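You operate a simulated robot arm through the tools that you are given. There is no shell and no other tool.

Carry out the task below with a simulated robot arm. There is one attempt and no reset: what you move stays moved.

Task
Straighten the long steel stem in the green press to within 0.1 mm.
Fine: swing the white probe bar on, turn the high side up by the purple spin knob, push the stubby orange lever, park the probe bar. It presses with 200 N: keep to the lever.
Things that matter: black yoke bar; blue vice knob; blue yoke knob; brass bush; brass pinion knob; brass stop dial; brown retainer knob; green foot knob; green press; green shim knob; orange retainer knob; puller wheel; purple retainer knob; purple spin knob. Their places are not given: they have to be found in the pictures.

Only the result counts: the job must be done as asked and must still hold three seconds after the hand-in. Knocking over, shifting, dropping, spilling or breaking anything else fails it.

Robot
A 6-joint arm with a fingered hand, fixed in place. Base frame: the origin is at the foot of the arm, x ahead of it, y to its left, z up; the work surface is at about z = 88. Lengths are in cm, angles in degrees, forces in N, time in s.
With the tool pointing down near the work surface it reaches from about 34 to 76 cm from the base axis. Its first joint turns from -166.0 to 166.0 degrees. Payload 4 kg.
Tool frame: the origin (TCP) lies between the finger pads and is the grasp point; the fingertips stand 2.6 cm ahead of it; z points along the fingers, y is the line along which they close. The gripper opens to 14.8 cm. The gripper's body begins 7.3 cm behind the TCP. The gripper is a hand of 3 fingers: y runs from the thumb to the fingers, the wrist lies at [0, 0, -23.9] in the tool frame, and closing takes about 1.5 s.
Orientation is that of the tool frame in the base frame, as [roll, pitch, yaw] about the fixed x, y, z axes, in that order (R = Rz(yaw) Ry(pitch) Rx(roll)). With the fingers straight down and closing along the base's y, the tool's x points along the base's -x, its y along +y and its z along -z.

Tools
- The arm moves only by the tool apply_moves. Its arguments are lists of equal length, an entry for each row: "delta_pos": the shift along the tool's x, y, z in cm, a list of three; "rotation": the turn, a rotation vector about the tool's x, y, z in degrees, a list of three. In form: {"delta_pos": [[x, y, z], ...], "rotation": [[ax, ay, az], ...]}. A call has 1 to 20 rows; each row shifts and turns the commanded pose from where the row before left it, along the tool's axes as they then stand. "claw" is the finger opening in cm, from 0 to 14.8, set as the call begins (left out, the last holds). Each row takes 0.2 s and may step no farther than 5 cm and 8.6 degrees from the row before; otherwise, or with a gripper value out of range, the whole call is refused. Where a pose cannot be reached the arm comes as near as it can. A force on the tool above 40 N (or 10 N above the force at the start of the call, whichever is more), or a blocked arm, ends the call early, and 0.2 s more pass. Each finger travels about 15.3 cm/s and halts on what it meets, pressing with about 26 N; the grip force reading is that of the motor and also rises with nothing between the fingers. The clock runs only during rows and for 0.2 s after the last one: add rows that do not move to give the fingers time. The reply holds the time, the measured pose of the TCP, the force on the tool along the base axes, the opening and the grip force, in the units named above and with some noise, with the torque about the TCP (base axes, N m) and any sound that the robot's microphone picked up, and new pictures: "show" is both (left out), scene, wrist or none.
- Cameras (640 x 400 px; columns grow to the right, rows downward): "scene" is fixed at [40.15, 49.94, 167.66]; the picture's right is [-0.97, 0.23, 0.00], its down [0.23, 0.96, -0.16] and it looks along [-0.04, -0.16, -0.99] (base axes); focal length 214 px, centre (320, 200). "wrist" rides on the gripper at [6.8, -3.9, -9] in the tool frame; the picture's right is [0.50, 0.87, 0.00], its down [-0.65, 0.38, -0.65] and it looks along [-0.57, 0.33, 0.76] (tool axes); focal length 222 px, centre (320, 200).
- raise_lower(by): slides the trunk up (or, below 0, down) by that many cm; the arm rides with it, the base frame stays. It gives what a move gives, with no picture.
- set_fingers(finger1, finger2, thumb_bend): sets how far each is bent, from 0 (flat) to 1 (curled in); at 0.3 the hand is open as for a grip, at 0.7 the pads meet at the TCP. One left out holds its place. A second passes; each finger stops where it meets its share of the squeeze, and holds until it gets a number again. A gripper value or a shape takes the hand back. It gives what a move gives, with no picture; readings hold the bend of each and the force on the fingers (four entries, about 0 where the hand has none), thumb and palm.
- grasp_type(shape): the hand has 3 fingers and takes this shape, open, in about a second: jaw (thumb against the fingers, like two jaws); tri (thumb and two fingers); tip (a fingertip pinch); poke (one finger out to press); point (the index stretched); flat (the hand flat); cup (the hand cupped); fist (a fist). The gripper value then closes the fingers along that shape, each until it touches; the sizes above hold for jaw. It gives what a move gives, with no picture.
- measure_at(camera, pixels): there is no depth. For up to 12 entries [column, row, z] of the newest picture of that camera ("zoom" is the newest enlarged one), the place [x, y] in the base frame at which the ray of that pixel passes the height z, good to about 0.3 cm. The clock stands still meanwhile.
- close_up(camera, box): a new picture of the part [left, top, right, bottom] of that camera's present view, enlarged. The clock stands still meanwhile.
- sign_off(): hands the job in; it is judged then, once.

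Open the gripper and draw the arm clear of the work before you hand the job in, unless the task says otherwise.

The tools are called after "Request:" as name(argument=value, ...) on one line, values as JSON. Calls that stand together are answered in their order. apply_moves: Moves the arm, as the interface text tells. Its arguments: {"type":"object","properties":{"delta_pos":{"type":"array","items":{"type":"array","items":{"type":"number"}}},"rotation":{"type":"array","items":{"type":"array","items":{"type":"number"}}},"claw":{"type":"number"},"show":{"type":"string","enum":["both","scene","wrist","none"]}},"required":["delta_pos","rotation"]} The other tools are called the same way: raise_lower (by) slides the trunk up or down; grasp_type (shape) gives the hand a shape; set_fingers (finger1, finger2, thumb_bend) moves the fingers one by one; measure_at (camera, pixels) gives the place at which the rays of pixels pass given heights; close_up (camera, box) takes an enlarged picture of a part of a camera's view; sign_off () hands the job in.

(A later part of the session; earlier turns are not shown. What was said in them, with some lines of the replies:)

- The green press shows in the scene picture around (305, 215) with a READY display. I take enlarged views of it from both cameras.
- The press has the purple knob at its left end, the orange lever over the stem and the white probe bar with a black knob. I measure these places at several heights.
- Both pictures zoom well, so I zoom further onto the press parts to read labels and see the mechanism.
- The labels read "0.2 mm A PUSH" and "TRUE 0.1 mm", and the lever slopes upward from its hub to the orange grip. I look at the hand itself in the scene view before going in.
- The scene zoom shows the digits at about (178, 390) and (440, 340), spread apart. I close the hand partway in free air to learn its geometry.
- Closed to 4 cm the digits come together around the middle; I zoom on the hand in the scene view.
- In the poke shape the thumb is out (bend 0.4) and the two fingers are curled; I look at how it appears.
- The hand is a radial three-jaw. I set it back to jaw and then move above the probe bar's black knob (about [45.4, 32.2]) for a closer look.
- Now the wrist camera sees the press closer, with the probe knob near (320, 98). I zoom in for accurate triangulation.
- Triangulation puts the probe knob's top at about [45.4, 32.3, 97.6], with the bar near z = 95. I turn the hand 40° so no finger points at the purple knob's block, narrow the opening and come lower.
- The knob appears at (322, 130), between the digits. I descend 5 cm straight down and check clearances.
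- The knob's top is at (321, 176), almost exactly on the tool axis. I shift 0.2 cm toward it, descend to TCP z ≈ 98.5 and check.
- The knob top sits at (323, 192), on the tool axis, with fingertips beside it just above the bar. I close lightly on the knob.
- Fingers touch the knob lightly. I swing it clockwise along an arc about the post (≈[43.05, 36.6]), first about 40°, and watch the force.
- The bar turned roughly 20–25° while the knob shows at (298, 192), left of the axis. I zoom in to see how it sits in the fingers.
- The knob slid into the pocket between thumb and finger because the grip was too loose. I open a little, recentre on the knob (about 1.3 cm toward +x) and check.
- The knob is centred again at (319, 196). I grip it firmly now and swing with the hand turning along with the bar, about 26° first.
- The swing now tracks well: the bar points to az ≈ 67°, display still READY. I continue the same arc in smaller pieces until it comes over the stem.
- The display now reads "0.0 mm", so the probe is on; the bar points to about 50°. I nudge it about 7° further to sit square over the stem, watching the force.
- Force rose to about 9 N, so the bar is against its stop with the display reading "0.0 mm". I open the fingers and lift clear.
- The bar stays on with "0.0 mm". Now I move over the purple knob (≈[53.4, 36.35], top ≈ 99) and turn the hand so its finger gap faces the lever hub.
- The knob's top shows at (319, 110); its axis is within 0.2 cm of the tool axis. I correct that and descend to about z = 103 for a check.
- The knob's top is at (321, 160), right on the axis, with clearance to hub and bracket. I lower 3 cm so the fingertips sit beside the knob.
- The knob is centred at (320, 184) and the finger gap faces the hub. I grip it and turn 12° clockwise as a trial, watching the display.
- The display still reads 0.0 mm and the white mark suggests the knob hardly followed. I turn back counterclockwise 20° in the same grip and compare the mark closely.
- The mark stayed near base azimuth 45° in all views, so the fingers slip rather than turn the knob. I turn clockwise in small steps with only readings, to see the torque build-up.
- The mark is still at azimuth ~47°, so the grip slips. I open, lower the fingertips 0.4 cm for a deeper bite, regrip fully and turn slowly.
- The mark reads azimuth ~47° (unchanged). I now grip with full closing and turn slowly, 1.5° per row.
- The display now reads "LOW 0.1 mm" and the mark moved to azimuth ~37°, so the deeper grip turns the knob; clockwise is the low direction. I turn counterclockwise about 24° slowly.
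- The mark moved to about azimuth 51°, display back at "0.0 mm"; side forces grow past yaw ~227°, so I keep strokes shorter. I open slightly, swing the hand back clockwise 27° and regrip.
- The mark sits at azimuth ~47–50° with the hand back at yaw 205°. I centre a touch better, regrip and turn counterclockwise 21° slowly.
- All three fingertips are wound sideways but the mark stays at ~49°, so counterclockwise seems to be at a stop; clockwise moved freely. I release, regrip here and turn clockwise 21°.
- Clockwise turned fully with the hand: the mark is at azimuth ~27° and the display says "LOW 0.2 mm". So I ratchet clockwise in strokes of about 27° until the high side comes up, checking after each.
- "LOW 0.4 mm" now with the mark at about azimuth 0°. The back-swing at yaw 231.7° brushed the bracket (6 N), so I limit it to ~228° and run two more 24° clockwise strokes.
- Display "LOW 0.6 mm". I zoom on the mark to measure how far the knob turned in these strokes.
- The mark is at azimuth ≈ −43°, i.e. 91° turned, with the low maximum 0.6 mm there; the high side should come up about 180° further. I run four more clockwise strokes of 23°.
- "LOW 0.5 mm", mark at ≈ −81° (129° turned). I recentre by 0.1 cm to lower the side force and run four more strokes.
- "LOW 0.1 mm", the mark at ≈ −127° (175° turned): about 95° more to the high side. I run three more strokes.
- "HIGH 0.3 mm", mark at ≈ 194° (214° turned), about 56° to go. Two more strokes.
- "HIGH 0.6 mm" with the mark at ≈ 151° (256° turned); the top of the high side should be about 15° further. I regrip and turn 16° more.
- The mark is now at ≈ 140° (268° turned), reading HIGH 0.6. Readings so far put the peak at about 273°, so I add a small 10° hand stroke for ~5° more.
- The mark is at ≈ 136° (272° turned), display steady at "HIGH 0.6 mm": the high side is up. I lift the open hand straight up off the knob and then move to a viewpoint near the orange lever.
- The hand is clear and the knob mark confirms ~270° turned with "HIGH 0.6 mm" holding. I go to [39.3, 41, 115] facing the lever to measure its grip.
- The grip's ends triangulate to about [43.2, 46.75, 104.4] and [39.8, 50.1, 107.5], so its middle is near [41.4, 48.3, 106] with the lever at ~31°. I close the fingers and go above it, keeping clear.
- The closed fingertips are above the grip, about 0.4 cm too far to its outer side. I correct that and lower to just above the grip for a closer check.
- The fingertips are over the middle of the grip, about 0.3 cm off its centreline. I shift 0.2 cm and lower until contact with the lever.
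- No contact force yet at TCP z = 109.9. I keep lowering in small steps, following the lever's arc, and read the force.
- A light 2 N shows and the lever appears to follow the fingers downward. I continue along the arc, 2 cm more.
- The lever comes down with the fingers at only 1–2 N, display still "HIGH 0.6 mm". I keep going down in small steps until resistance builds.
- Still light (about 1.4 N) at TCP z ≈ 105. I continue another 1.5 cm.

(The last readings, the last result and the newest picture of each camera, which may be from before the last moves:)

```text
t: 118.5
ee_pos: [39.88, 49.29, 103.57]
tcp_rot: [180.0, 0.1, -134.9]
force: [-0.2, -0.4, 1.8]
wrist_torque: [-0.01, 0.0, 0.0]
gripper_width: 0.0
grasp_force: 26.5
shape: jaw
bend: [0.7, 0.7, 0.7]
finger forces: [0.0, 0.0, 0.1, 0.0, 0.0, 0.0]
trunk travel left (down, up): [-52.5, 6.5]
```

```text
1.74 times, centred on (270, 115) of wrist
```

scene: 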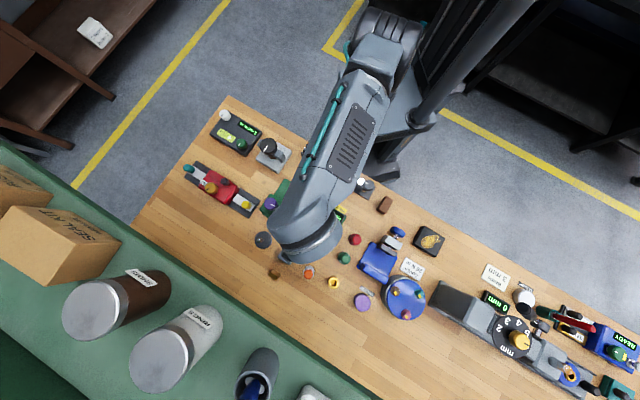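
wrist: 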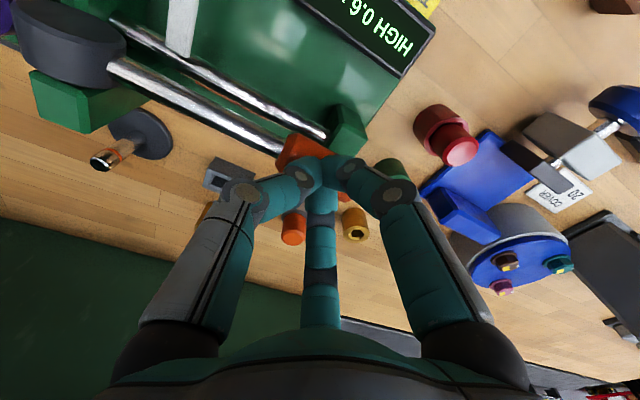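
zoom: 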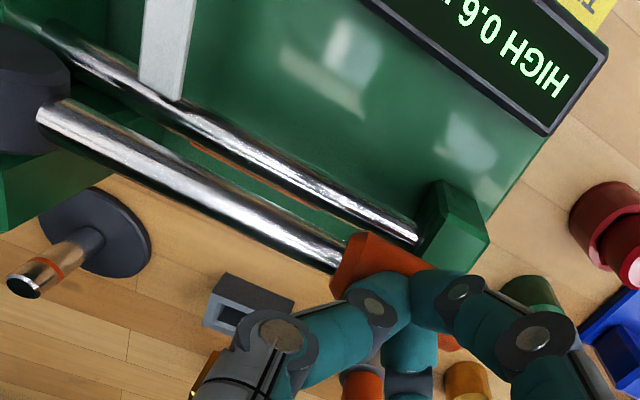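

Force remains ~1.8 N and the lever is nearly level in the view. I continue lowering in 0.4 cm steps.

Request:
apply_moves(delta_pos=[[0, 0.04, 0.4], [0, 0.03, 0.4], [0, 0.02, 0.4], [0, 0, 0]], rotation=[[0, 0, 0], [0, 0, 0], [0, 0, 0], [0, 0, 0]], show="wrist")

Request:
close_up(camera="wrist", box=[120, 0, 420, 230])

```text
t: 119.5
ee_pos: [39.82, 49.28, 102.29]
tcp_rot: [180.0, 0.1, -135.0]
force: [-0.2, -1.2, 2.6]
wrist_torque: [0.0, 0.0, -0.01]
gripper_width: 0.0
grasp_force: 26.1
shape: jaw
bend: [0.7, 0.7, 0.7]
finger forces: [0.0, 0.0, 0.0, 0.1, 0.0, 0.0]
trunk travel left (down, up): [-52.5, 6.5]
```

wrist: 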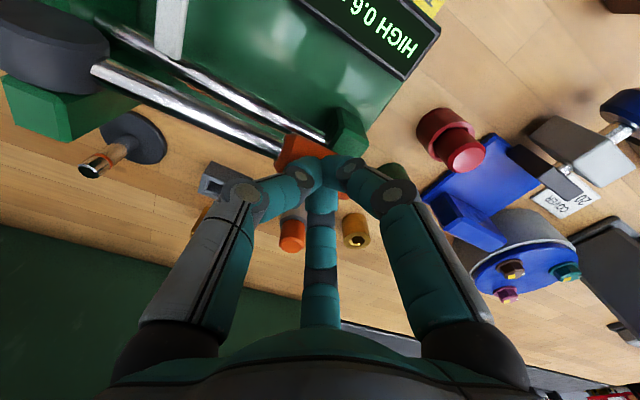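

```text
1.74 times, centred on (270, 115) of wrist
```

zoom: 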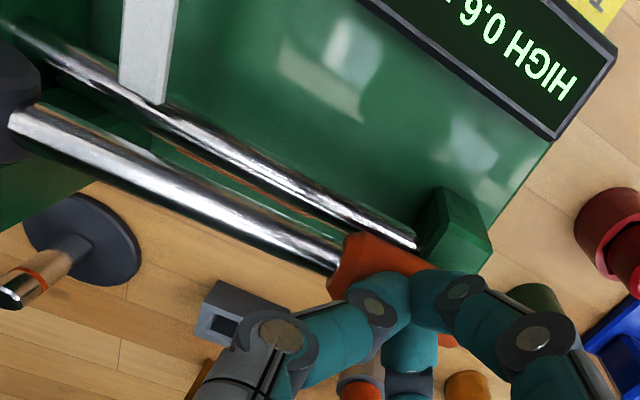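

2.6 N now; the lever is roughly horizontal. I go on in 0.3 cm steps.

Request:
apply_moves(delta_pos=[[0, 0, 0.3], [0, 0, 0.3], [0, 0, 0.3], [0, 0, 0]], rotation=[[0, 0, 0], [0, 0, 0], [0, 0, 0], [0, 0, 0]], show="wrist")

Request:
close_up(camera="wrist", box=[120, 0, 420, 230])

```text
t: 120.5
ee_pos: [39.9, 49.25, 101.29]
tcp_rot: [180.0, 0.0, -135.0]
force: [0.5, -0.1, 0.9]
wrist_torque: [-0.02, 0.04, 0.0]
gripper_width: 0.02
grasp_force: 25.9
shape: jaw
bend: [0.7, 0.7, 0.7]
finger forces: [0.0, 0.0, 0.1, 0.0, 0.1, 0.0]
trunk travel left (down, up): [-52.5, 6.5]
```

wrist: 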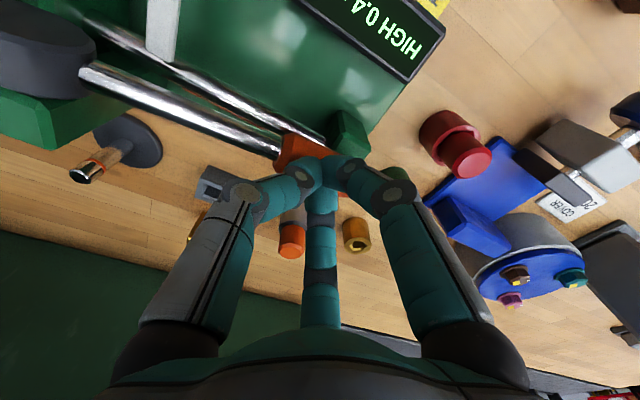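

```text
1.74 times, centred on (270, 115) of wrist
```

zoom: 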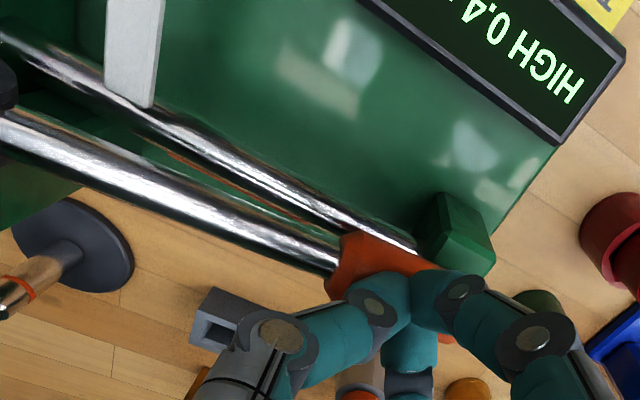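

The display changed to "HIGH 0.4 mm": one push registered. I raise the hand back along the arc and see whether the lever springs up.

Request:
apply_moves(delta_pos=[[0, 0, -1], [0, -0.1, -1.5], [0, -0.3, -1.5], [0, -0.5, -2], [0, -0.6, -2], [0, -0.39, -1.8], [0, 0, 0]], rotation=[[0, 0, 0], [0, 0, 0], [0, 0, 0], [0, 0, 0], [0, 0, 0], [0, 0, 0], [0, 0, 0]], show="wrist")

Request:
close_up(camera="wrist", box=[120, 0, 420, 230])

```text
t: 122.1
ee_pos: [41.25, 47.86, 111.1]
tcp_rot: [179.9, 0.2, -135.0]
force: [-0.6, -0.4, 0.9]
wrist_torque: [0.01, 0.01, 0.02]
gripper_width: 0.0
grasp_force: 25.9
shape: jaw
bend: [0.7, 0.7, 0.7]
finger forces: [0.0, 0.1, 0.0, 0.1, 0.1, 0.0]
trunk travel left (down, up): [-52.5, 6.5]
```

wrist: 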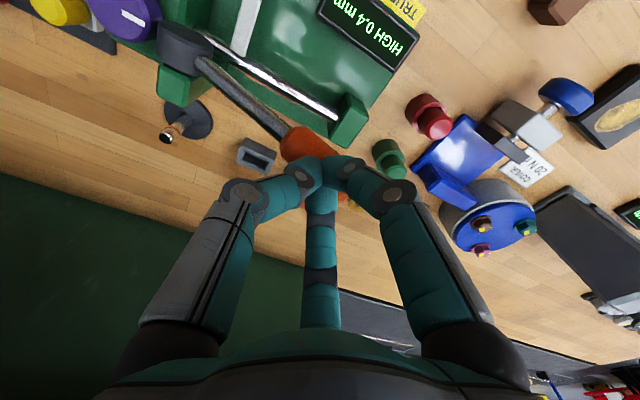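

```text
1.74 times, centred on (270, 115) of wrist
```

zoom: 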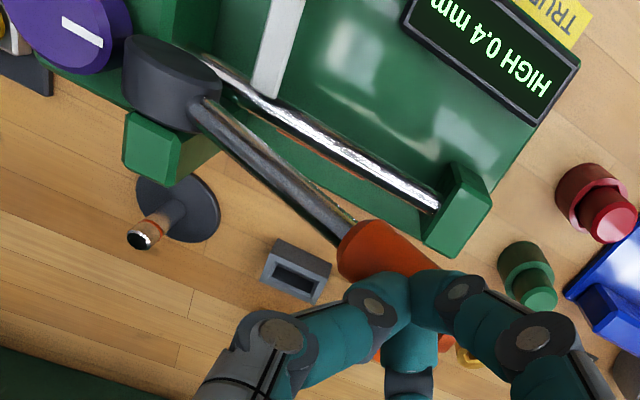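

The lever sprang back up and the display holds "HIGH 0.4 mm". I repeat the same push for the second 0.2 mm.

Request:
apply_moves(delta_pos=[[0, 0, 1.0], [0, 0.05, 0.6], [0, 0.15, 0.6], [0, 0.2, 0.6], [0, 0.2, 0.6], [0, 0.2, 0.6], [0, 0.2, 0.6], [0, 0.2, 0.6], [0, 0.15, 0.6], [0, 0.15, 0.6], [0, 0.12, 0.6], [0, 0.1, 0.6], [0, 0.08, 0.6], [0, 0.05, 0.6], [0, 0.04, 0.6], [0, 0, 0.4], [0, 0, 0]], rotation=[[0, 0, 0], [0, 0, 0], [0, 0, 0], [0, 0, 0], [0, 0, 0], [0, 0, 0], [0, 0, 0], [0, 0, 0], [0, 0, 0], [0, 0, 0], [0, 0, 0], [0, 0, 0], [0, 0, 0], [0, 0, 0], [0, 0, 0], [0, 0, 0], [0, 0, 0]], show="wrist")

Request:
close_up(camera="wrist", box=[120, 0, 420, 230])

```text
t: 125.7
ee_pos: [39.99, 49.28, 101.29]
tcp_rot: [180.0, 0.1, -135.0]
force: [0.1, -0.4, 1.6]
wrist_torque: [0.01, 0.0, -0.01]
gripper_width: 0.0
grasp_force: 25.8
shape: jaw
bend: [0.7, 0.7, 0.7]
finger forces: [0.0, 0.1, 0.1, 0.0, 0.0, 0.0]
trunk travel left (down, up): [-52.5, 6.5]
```

wrist: 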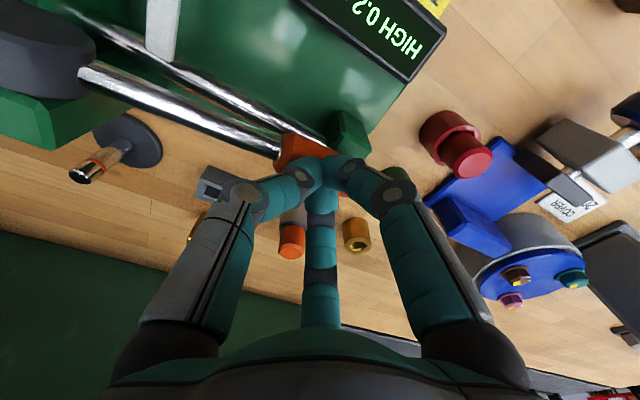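

```text
1.74 times, centred on (270, 115) of wrist
```

zoom: 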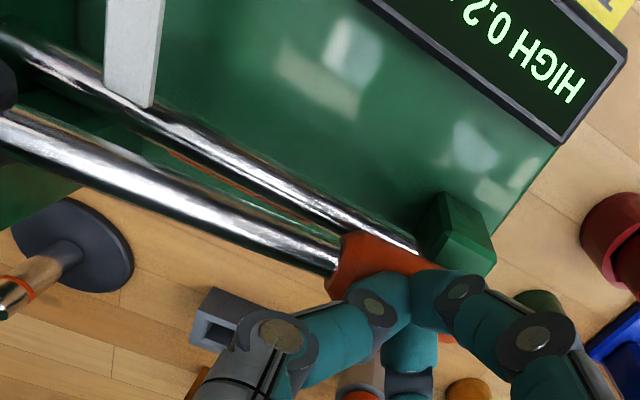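

"HIGH 0.2 mm" after the second push. I raise the hand and make the third push.

Request:
apply_moves(delta_pos=[[0, 0, -1], [0, -0.1, -1.5], [0, -0.3, -1.5], [0, -0.5, -2], [0, -0.6, -2], [0, -0.39, -1.8], [0, 0, 0], [0, 0, 0]], rotation=[[0, 0, 0], [0, 0, 0], [0, 0, 0], [0, 0, 0], [0, 0, 0], [0, 0, 0], [0, 0, 0], [0, 0, 0]], show="wrist")

Request:
close_up(camera="wrist", box=[120, 0, 420, 230])

```text
t: 127.5
ee_pos: [41.27, 48.01, 111.11]
tcp_rot: [-180.0, 0.1, -135.0]
force: [0.7, -0.2, -0.7]
wrist_torque: [0.03, 0.02, -0.01]
gripper_width: 0.0
grasp_force: 25.8
shape: jaw
bend: [0.7, 0.7, 0.7]
finger forces: [0.1, 0.0, 0.0, 0.0, 0.1, 0.0]
trunk travel left (down, up): [-52.5, 6.5]
```

wrist: 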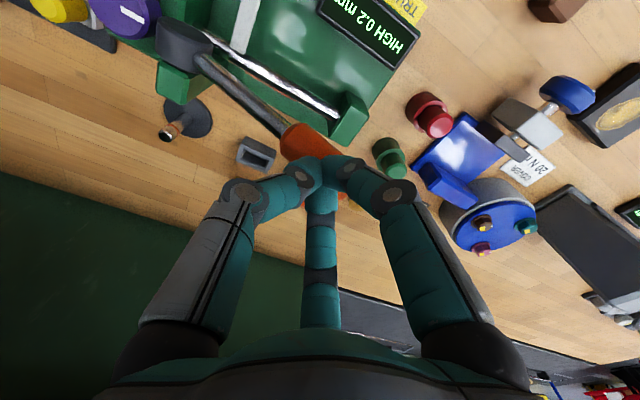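

```text
1.74 times, centred on (270, 115) of wrist
```

zoom: 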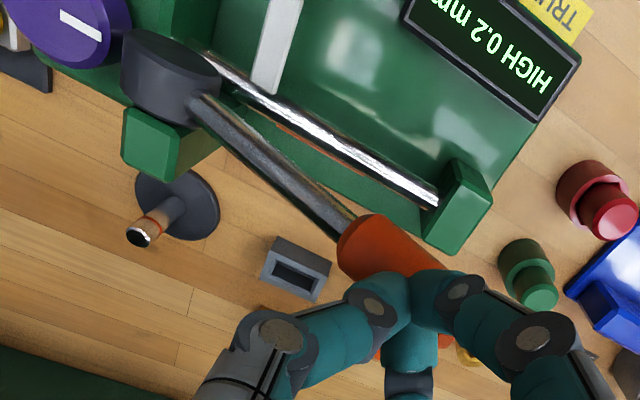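

The lever is up again and the display reads "HIGH 0.2 mm". Third push along the same path.

Request:
apply_moves(delta_pos=[[0, 0, 1.0], [0, 0.05, 0.6], [0, 0.15, 0.6], [0, 0.2, 0.6], [0, 0.2, 0.6], [0, 0.2, 0.6], [0, 0.2, 0.6], [0, 0.2, 0.6], [0, 0.15, 0.6], [0, 0.15, 0.6], [0, 0.12, 0.6], [0, 0.1, 0.6], [0, 0.08, 0.6], [0, 0.05, 0.6], [0, 0.04, 0.6], [0, 0, 0.4], [0, 0, 0]], rotation=[[0, 0, 0], [0, 0, 0], [0, 0, 0], [0, 0, 0], [0, 0, 0], [0, 0, 0], [0, 0, 0], [0, 0, 0], [0, 0, 0], [0, 0, 0], [0, 0, 0], [0, 0, 0], [0, 0, 0], [0, 0, 0], [0, 0, 0], [0, 0, 0], [0, 0, 0]], show="wrist")

Request:
apply_moves(delta_pos=[[0, 0, -1], [0, -0.1, -1.5], [0, -0.3, -1.5], [0, -0.5, -2], [0, -0.6, -2], [0, -0.39, -1.8], [0, 0, -2.5], [0, 0, 0]], rotation=[[0, 0, 0], [0, 0, 0], [0, 0, 0], [0, 0, 0], [0, 0, 0], [0, 0, 0], [0, 0, 0], [0, 0, 0]], show="wrist")

Request:
close_up(camera="wrist", box=[120, 0, 420, 230])

```text
t: 131.1
ee_pos: [39.95, 49.21, 101.41]
tcp_rot: [179.9, 0.2, -135.0]
force: [-1.1, -0.3, 1.6]
wrist_torque: [-0.02, 0.02, 0.0]
gripper_width: 0.0
grasp_force: 26.5
shape: jaw
bend: [0.7, 0.7, 0.7]
finger forces: [0.0, 0.0, 0.1, 0.1, 0.2, 0.1]
trunk travel left (down, up): [-52.5, 6.5]
```

wrist: 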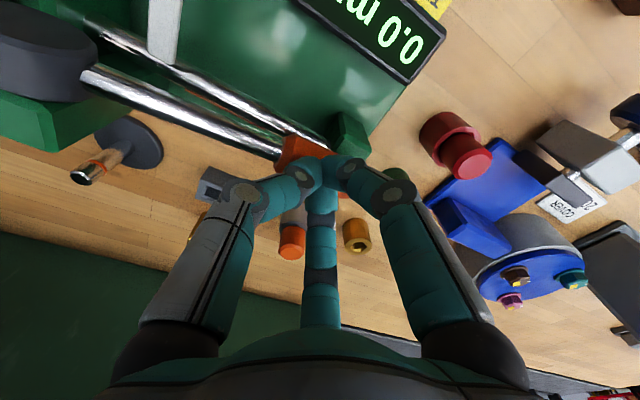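

```text
t: 132.9
ee_pos: [41.19, 47.92, 113.8]
tcp_rot: [179.9, 0.1, -135.0]
force: [-0.6, 0.4, 0.1]
wrist_torque: [-0.01, 0.01, -0.02]
gripper_width: 0.01
grasp_force: 25.9
shape: jaw
bend: [0.7, 0.7, 0.7]
finger forces: [0.1, 0.0, 0.1, 0.1, 0.1, 0.1]
trunk travel left (down, up): [-52.5, 6.5]
```

wrist: 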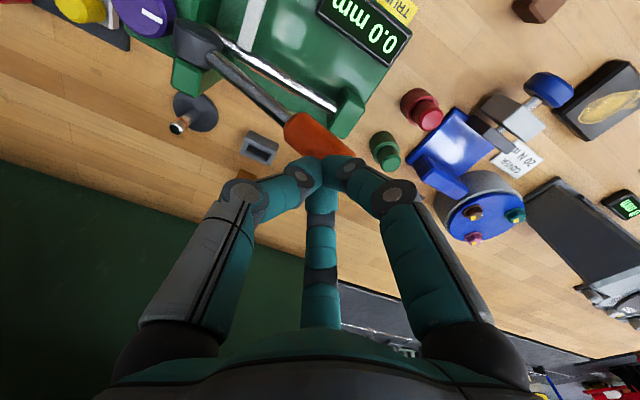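

```text
1.74 times, centred on (270, 115) of wrist
```

zoom: 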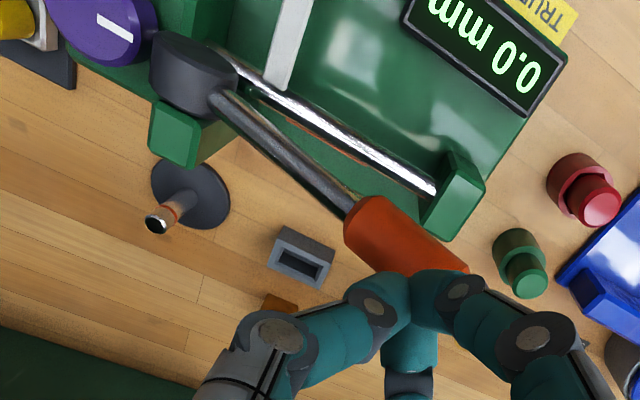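

The display reads "0.0 mm" with the lever back up, and my angle readings put the high side within ~4° of the top, so the remaining bow is well under 0.1 mm. Now I move over to the probe bar's black knob to park it.

Request:
apply_moves(delta_pos=[[0, 0, -1], [2.85, -2.32, 0], [2.85, -2.32, 0], [2.85, -2.32, 0], [2.85, -2.32, 0], [0, 0, 0], [0, 0, 0], [0, 0, 0], [0, 0, 0], [0, 0, 0], [0, 0, 0], [0, 0, 0], [0, 0, 0], [0, 0, 0]], rotation=[[0, 0, 0], [0, 0, 0], [0, 0, 0], [0, 0, 0], [0, 0, 0], [0, 0, 7.1], [0, 0, 7.1], [0, 0, 7.1], [0, 0, 7.1], [0, 0, 7.1], [0, 0, 7.1], [0, 0, 7.1], [0, 0, 7.1], [0, 0, 0]], claw=5.4)

Request:
close_up(camera="wrist", box=[220, 20, 420, 220])

Request:
close_up(camera="scene", box=[250, 160, 380, 250])

```text
t: 135.9
ee_pos: [39.62, 33.19, 114.61]
tcp_rot: [180.0, 0.0, 168.2]
force: [-0.1, 0.2, -0.4]
wrist_torque: [-0.04, -0.02, 0.0]
gripper_width: 5.38
grasp_force: 0.0
shape: jaw
bend: [0.77, 0.77, 0.7]
finger forces: [0.0, 0.1, 0.0, 0.1, 0.0, 0.0]
trunk travel left (down, up): [-52.5, 6.5]
```

scene: 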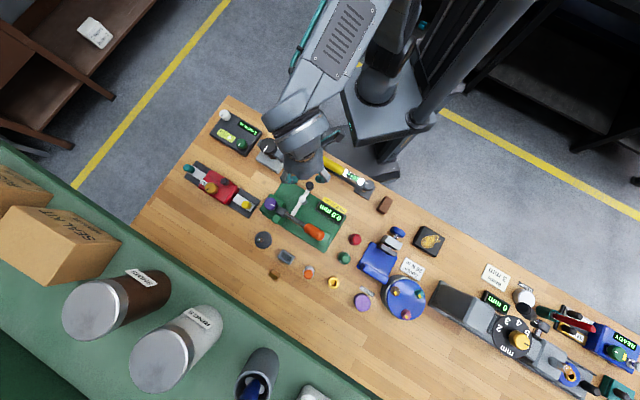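
wrist: 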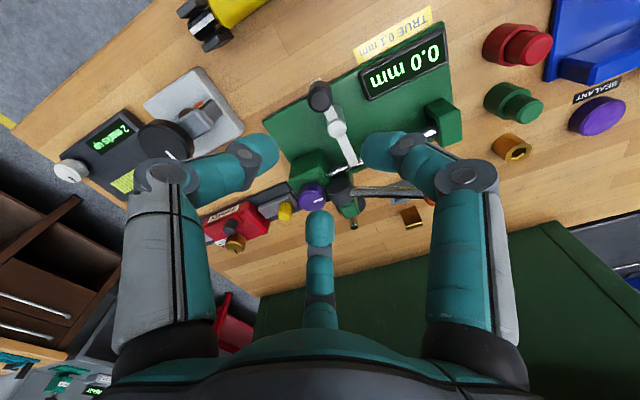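

```text
2.00 times, centred on (320, 120) of wrist
```

zoom: 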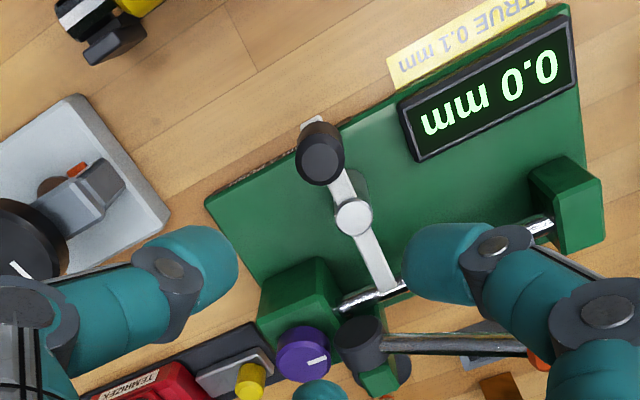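

```text
4.44 times, centred on (315, 205) of scene
```

zoom: 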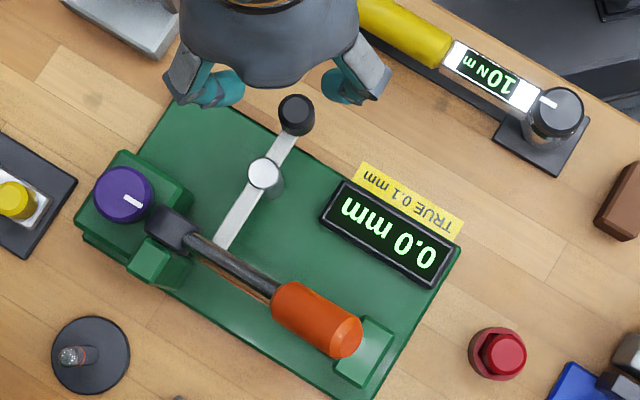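

The knob appears at (321, 101), on the tool axis. I descend in stages to grip height with the fingers open.

Request:
apply_moves(delta_pos=[[0, 0, 4], [0, 0, 4], [0, 0, 4], [0, 0, 2], [0, 0, 0]], rotation=[[0, 0, 0], [0, 0, 0], [0, 0, 0], [0, 0, 0], [0, 0, 0]], show="wrist")

Request:
close_up(camera="wrist", box=[220, 90, 420, 270])

```text
t: 137.1
ee_pos: [39.78, 33.11, 100.71]
tcp_rot: [179.9, 0.0, 168.2]
force: [0.5, -0.1, -0.3]
wrist_torque: [0.02, -0.01, 0.02]
gripper_width: 5.36
grasp_force: 0.0
shape: jaw
bend: [0.77, 0.77, 0.7]
finger forces: [0.0, 0.1, 0.0, 0.0, 0.1, 0.0]
trunk travel left (down, up): [-52.5, 6.5]
```

wrist: 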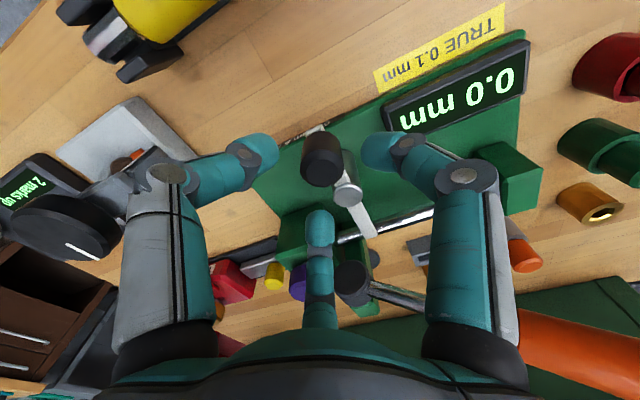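

```text
2.22 times, centred on (320, 180) of wrist
```

zoom: 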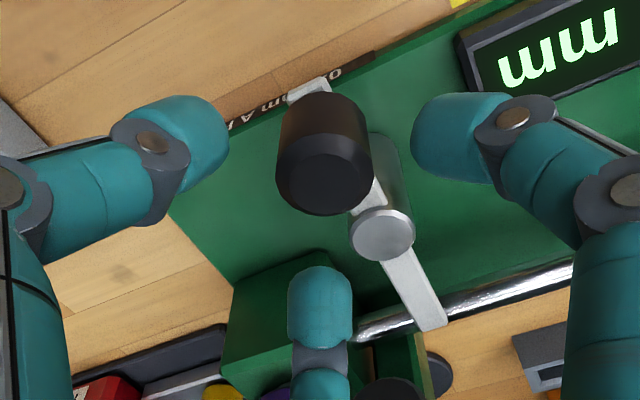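

Knob centred at (321, 172). I lower 2.3 cm to grip height, then close firmly on it.

Request:
apply_moves(delta_pos=[[0, 0, 0.8], [0, 0, 0.8], [0, 0, 0.7], [0, 0, 0]], rotation=[[0, 0, 0], [0, 0, 0], [0, 0, 0], [0, 0, 0]], show="none")

Request:
apply_moves(delta_pos=[[0, 0, 0], [0, 0, 0], [0, 0, 0], [0, 0, 0], [0, 0, 0]], rotation=[[0, 0, 0], [0, 0, 0], [0, 0, 0], [0, 0, 0], [0, 0, 0]], claw=1.0, show="wrist")

Request:
close_up(camera="wrist", box=[220, 90, 420, 270])

```text
t: 138.1
ee_pos: [39.61, 33.08, 98.39]
tcp_rot: [179.8, 0.0, 168.2]
force: [0.2, -1.2, 0.0]
wrist_torque: [-0.01, 0.02, 0.01]
gripper_width: 5.37
grasp_force: 0.1
shape: jaw
bend: [0.77, 0.77, 0.7]
finger forces: [0.0, 0.0, 0.1, 0.0, 0.1, 0.0]
trunk travel left (down, up): [-52.5, 6.5]
```

```text
t: 139.3
ee_pos: [39.62, 33.24, 98.42]
tcp_rot: [180.0, 0.0, 168.1]
force: [0.0, -0.2, -5.5]
wrist_torque: [-0.03, -0.01, 0.01]
gripper_width: 2.22
grasp_force: 25.8
shape: jaw
bend: [0.75, 0.74, 0.7]
finger forces: [22.6, 22.6, 0.1, 0.1, 23.3, 0.0]
trunk travel left (down, up): [-52.5, 6.5]
```

wrist: 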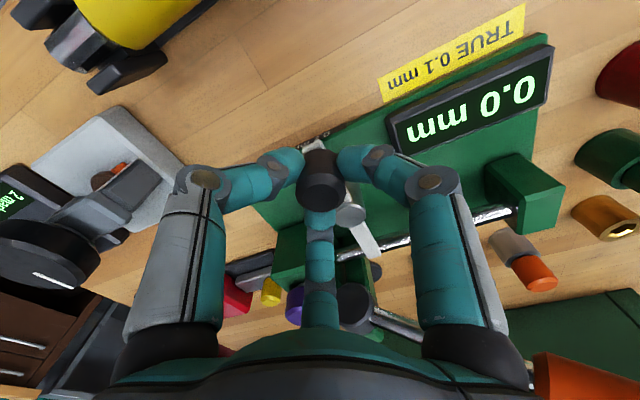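

```text
2.22 times, centred on (320, 180) of wrist
```

zoom: 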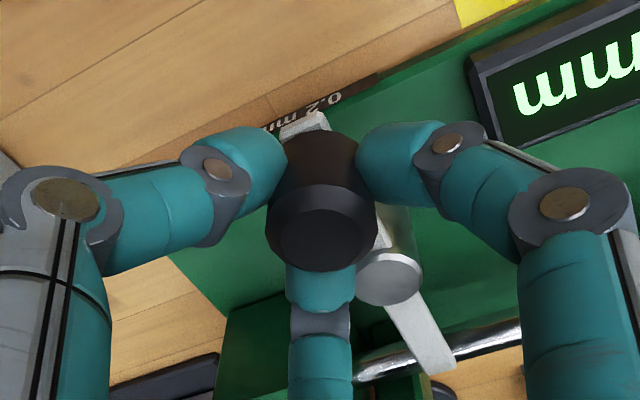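

Firm grip on the knob. I swing it back counterclockwise, the hand turning with the bar, 26° first.

Request:
apply_moves(delta_pos=[[-0.47, -0.28, 0], [-0.47, -0.28, 0], [-0.47, -0.28, 0], [-0.47, -0.28, 0]], rotation=[[0, 0, -6.5], [0, 0, -6.5], [0, 0, -6.5], [0, 0, -6.5]], show="wrist")

Request:
close_up(camera="scene", box=[250, 160, 380, 250])

Request:
close_up(camera="wrist", box=[220, 90, 420, 270])

```text
t: 140.3
ee_pos: [41.57, 32.08, 98.45]
tcp_rot: [179.9, 0.0, -165.6]
force: [-1.0, -2.6, -7.3]
wrist_torque: [-0.07, 0.03, -0.02]
gripper_width: 2.18
grasp_force: 25.2
shape: jaw
bend: [0.75, 0.74, 0.7]
finger forces: [22.3, 22.4, 0.0, 0.1, 24.9, 0.0]
trunk travel left (down, up): [-52.5, 6.5]
```

wrist: 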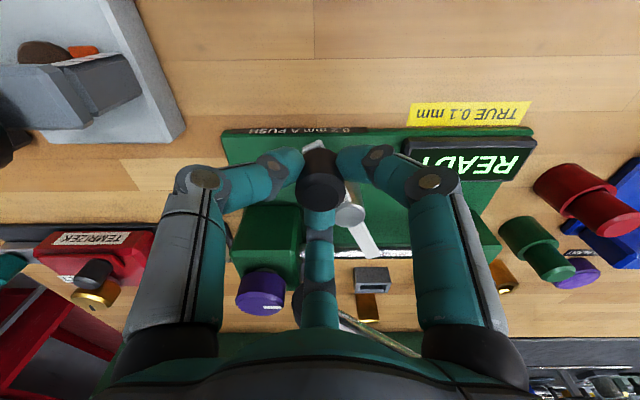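

```text
4.44 times, centred on (315, 205) of scene
```

zoom: 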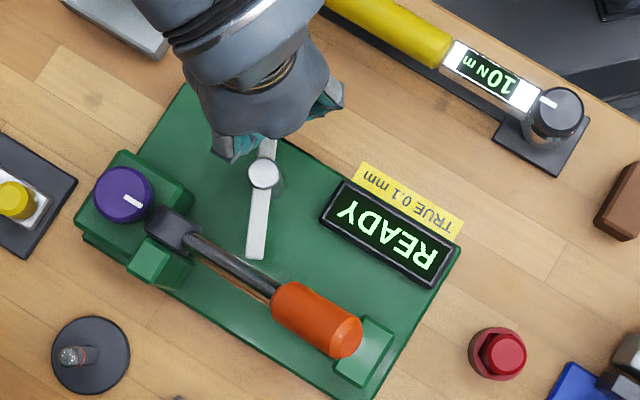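

```text
2.22 times, centred on (320, 180) of wrist
```

zoom: 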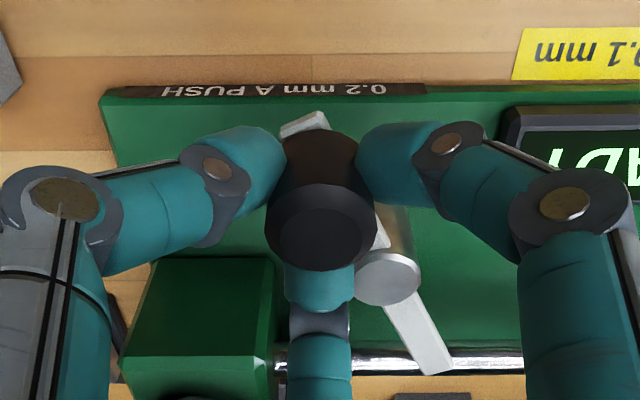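

The display is back to "READY" and the bar follows. I continue the swing toward its original parked place.

Request:
apply_moves(delta_pos=[[-0.47, -0.28, 0], [-0.47, -0.28, 0], [-0.47, -0.28, 0], [-0.47, -0.28, 0]], rotation=[[0, 0, -6.5], [0, 0, -6.5], [0, 0, -6.5], [0, 0, -6.5]], show="wrist")

Request:
close_up(camera="scene", box=[250, 160, 380, 250])

Request:
close_up(camera="wrist", box=[220, 90, 420, 270])

```text
t: 141.3
ee_pos: [43.93, 31.91, 98.27]
tcp_rot: [180.0, 0.2, -139.5]
force: [1.1, 0.6, -2.7]
wrist_torque: [-0.02, -0.01, 0.02]
gripper_width: 2.19
grasp_force: 26.0
shape: jaw
bend: [0.75, 0.74, 0.7]
finger forces: [23.4, 24.2, 0.0, 0.0, 23.9, 0.1]
trunk travel left (down, up): [-52.5, 6.5]
```

wrist: 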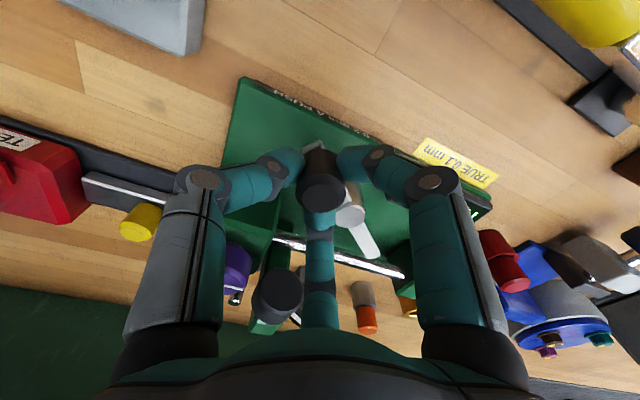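

```text
4.44 times, centred on (315, 205) of scene
```

zoom: 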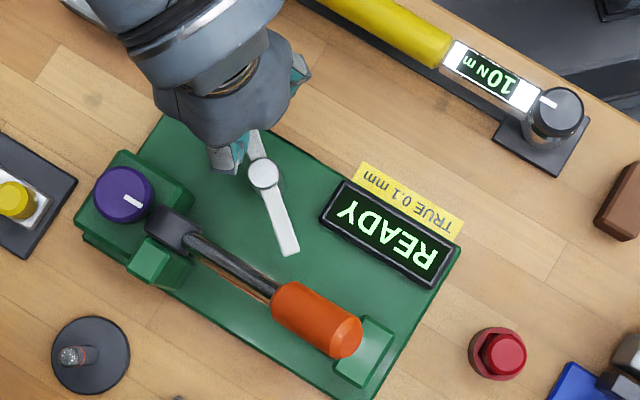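

```text
2.22 times, centred on (320, 180) of wrist
```

zoom: 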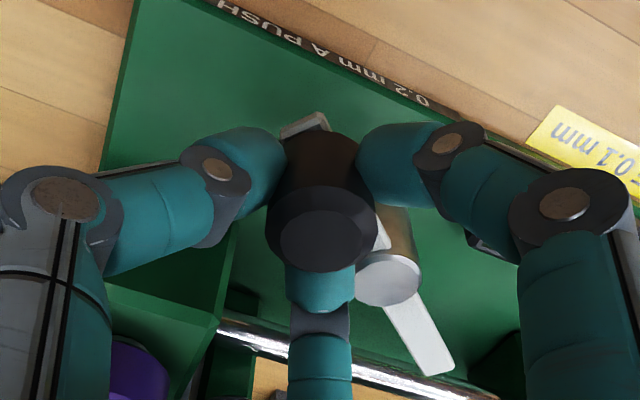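

The bar is at az ≈ 94°; its original parked direction was ~114°. Three more steps, watching the force.

Request:
apply_moves(delta_pos=[[-0.47, -0.28, 0], [-0.47, -0.28, 0], [-0.47, -0.28, 0], [0, 0, 0]], rotation=[[0, 0, -6.5], [0, 0, -6.5], [0, 0, -6.5], [0, 0, 0]], show="wrist")

Request:
close_up(camera="scene", box=[250, 160, 380, 250])

Request:
close_up(camera="wrist", box=[220, 90, 420, 270])

```text
t: 142.3
ee_pos: [45.14, 32.33, 98.35]
tcp_rot: [180.0, 0.1, -120.2]
force: [-1.3, 1.3, 1.7]
wrist_torque: [0.01, 0.01, -0.06]
gripper_width: 2.22
grasp_force: 26.2
shape: jaw
bend: [0.75, 0.74, 0.7]
finger forces: [23.5, 25.9, 0.0, 0.0, 23.5, 0.0]
trunk travel left (down, up): [-52.5, 6.5]
```

wrist: 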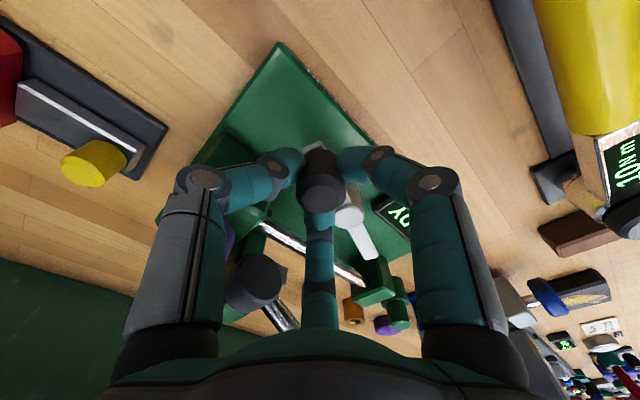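

```text
4.44 times, centred on (315, 205) of scene
```

zoom: 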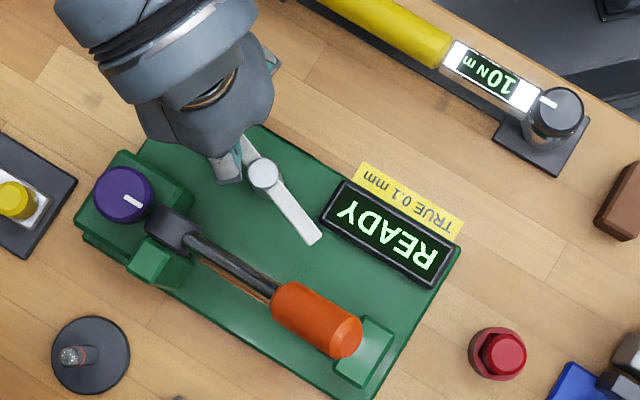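

```text
2.22 times, centred on (320, 180) of wrist
```

zoom: 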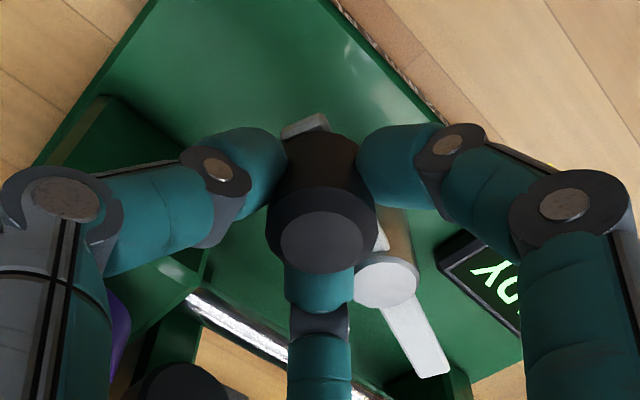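

The bar is at az ≈ 113°, practically its original place. I nudge 2–3° more to seat it in the parked position, then open and lift away.

Request:
apply_moves(delta_pos=[[-0.1, -0.06, 0], [-0.1, -0.06, 0], [0, 0, 0]], rotation=[[0, 0, -1.4], [0, 0, -1.4], [0, 0, 0]], show="none")

Request:
close_up(camera="scene", box=[250, 160, 380, 250])

```text
t: 143.1
ee_pos: [45.31, 32.34, 98.34]
tcp_rot: [179.9, 0.0, -117.5]
force: [-10.1, -5.4, -1.9]
wrist_torque: [-0.07, 0.18, -0.14]
gripper_width: 2.14
grasp_force: 26.6
shape: jaw
bend: [0.75, 0.74, 0.7]
finger forces: [27.5, 26.8, 0.0, 0.0, 22.2, 0.1]
trunk travel left (down, up): [-52.5, 6.5]
```

```text
4.44 times, centred on (315, 205) of scene
```

zoom: 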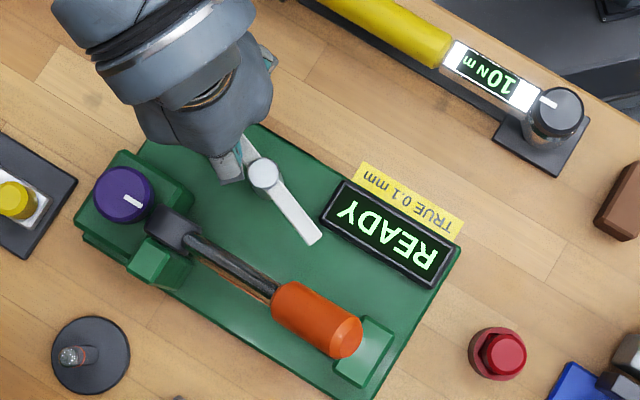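

The force rose to 11 N: the bar is at its park stop. I open the fingers and lift straight up.

Request:
apply_moves(delta_pos=[[0, 0, 0], [0, 0, 0], [0, 0, 0], [0, 0, -2], [0, 0, -4], [0, 0, -4], [0, 0, -4], [0, 0, 0]], rotation=[[0, 0, 0], [0, 0, 0], [0, 0, 0], [0, 0, 0], [0, 0, 0], [0, 0, 0], [0, 0, 0], [0, 0, 0]], claw=5.2)

Request:
close_up(camera="scene", box=[250, 160, 380, 250])

```text
t: 144.9
ee_pos: [45.45, 32.48, 112.1]
tcp_rot: [-180.0, 0.1, -117.5]
force: [-0.8, 0.0, 0.3]
wrist_torque: [0.0, 0.0, -0.03]
gripper_width: 5.14
grasp_force: 0.1
shape: jaw
bend: [0.77, 0.77, 0.7]
finger forces: [0.0, 0.0, 0.1, 0.1, 0.1, 0.0]
trunk travel left (down, up): [-52.5, 6.5]
```

scene: 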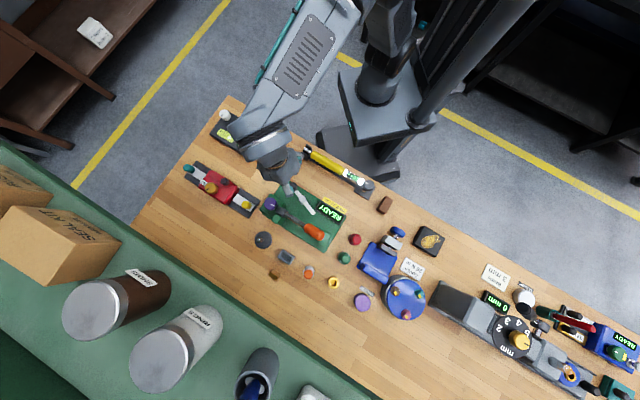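
wrist: 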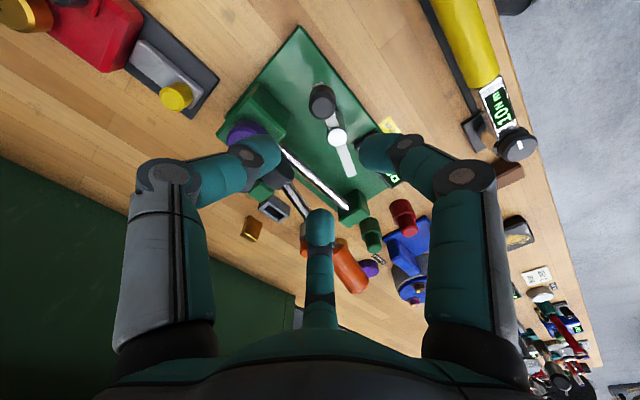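

```text
4.44 times, centred on (315, 205) of scene
```

zoom: 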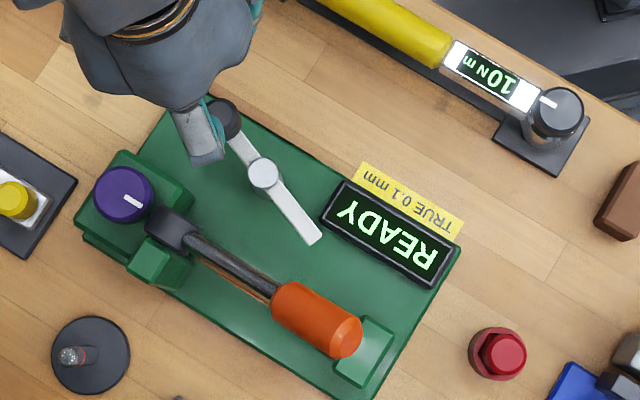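

The bar is parked, the display says READY and the lever is up. I withdraw the arm up and back to its starting area with the gripper open.

Request:
apply_moves(delta_pos=[[0, 0, -4], [2.83, -0.71, -3], [2.83, -0.71, -3], [2.83, -0.71, -3], [2.83, -0.71, -3], [2.83, -0.71, -3], [0, 0, 0]], rotation=[[0, 0, 0], [0, 0, 8], [0, 0, 0], [0, 0, 0], [0, 0, 0], [0, 0, 0], [0, 0, 0]], claw=10)

Request:
close_up(camera="scene", box=[230, 150, 390, 270])

```text
t: 146.5
ee_pos: [40.53, 18.54, 131.29]
tcp_rot: [-180.0, 0.1, -125.5]
force: [-0.5, -0.5, 0.3]
wrist_torque: [0.01, 0.0, 0.0]
gripper_width: 9.95
grasp_force: 0.1
shape: jaw
bend: [0.29, 0.29, 0.72]
finger forces: [0.1, 0.1, 0.0, 0.0, 0.0, 0.1]
trunk travel left (down, up): [-52.5, 6.5]
```

scene: 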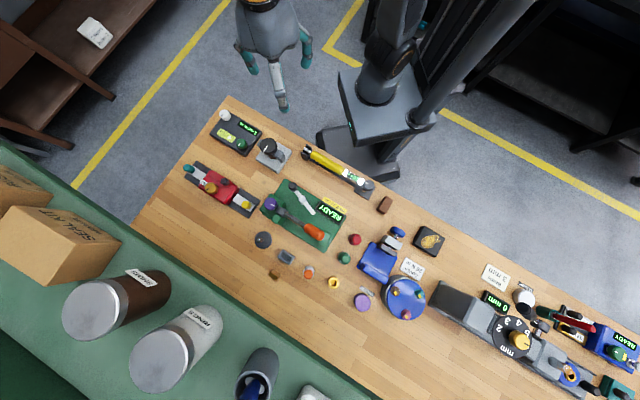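
wrist: 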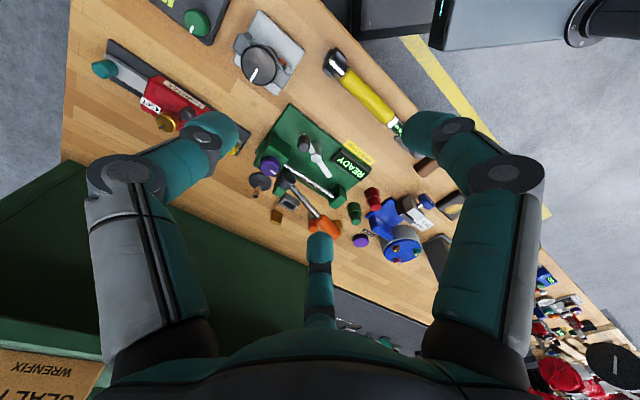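

```text
3.33 times, centred on (310, 210) of scene
```

zoom: 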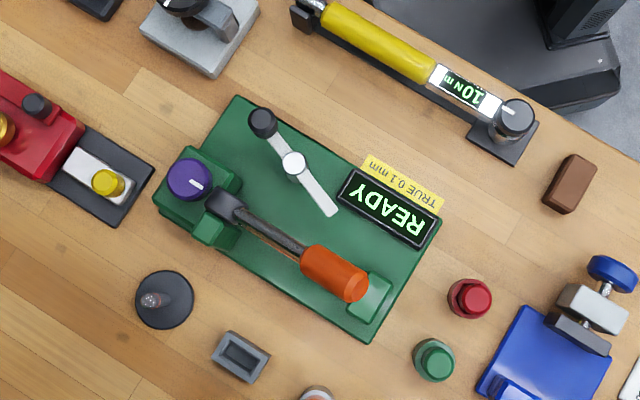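

The press shows READY with the probe bar parked. The lever is up, the last stem reading was 0.0 mm, nothing else has moved and the arm is clear with the gripper open. I hand the job in.

Request:
sign_off()

```text
The job is handed in.
```

I straightened the stem and handed the job in. It read HIGH 0.6 mm with the high side up. Three pushes of the orange lever brought it to 0.4, 0.2 and then 0.0 mm.

- **Accuracy:** I did not turn the stem a quarter turn to read it sideways. From the knob mark and display readings, I estimate the high side was within about 4° of the top. That puts the remaining bow below 0.1 mm.
- **Spin knob:** It would not turn counterclockwise from its starting point. I brought the high side up by turning it clockwise about 270°, in short regripped strokes.
- **Contact:** On the knob strokes one finger brushed the lever's bracket with at most about 6 N. Nothing moved.
- **How I left it:** The probe bar is back at its park stop and the display shows READY. The lever is up, and the arm is clear with the gripper open. The pictures show nothing else shifted or knocked.
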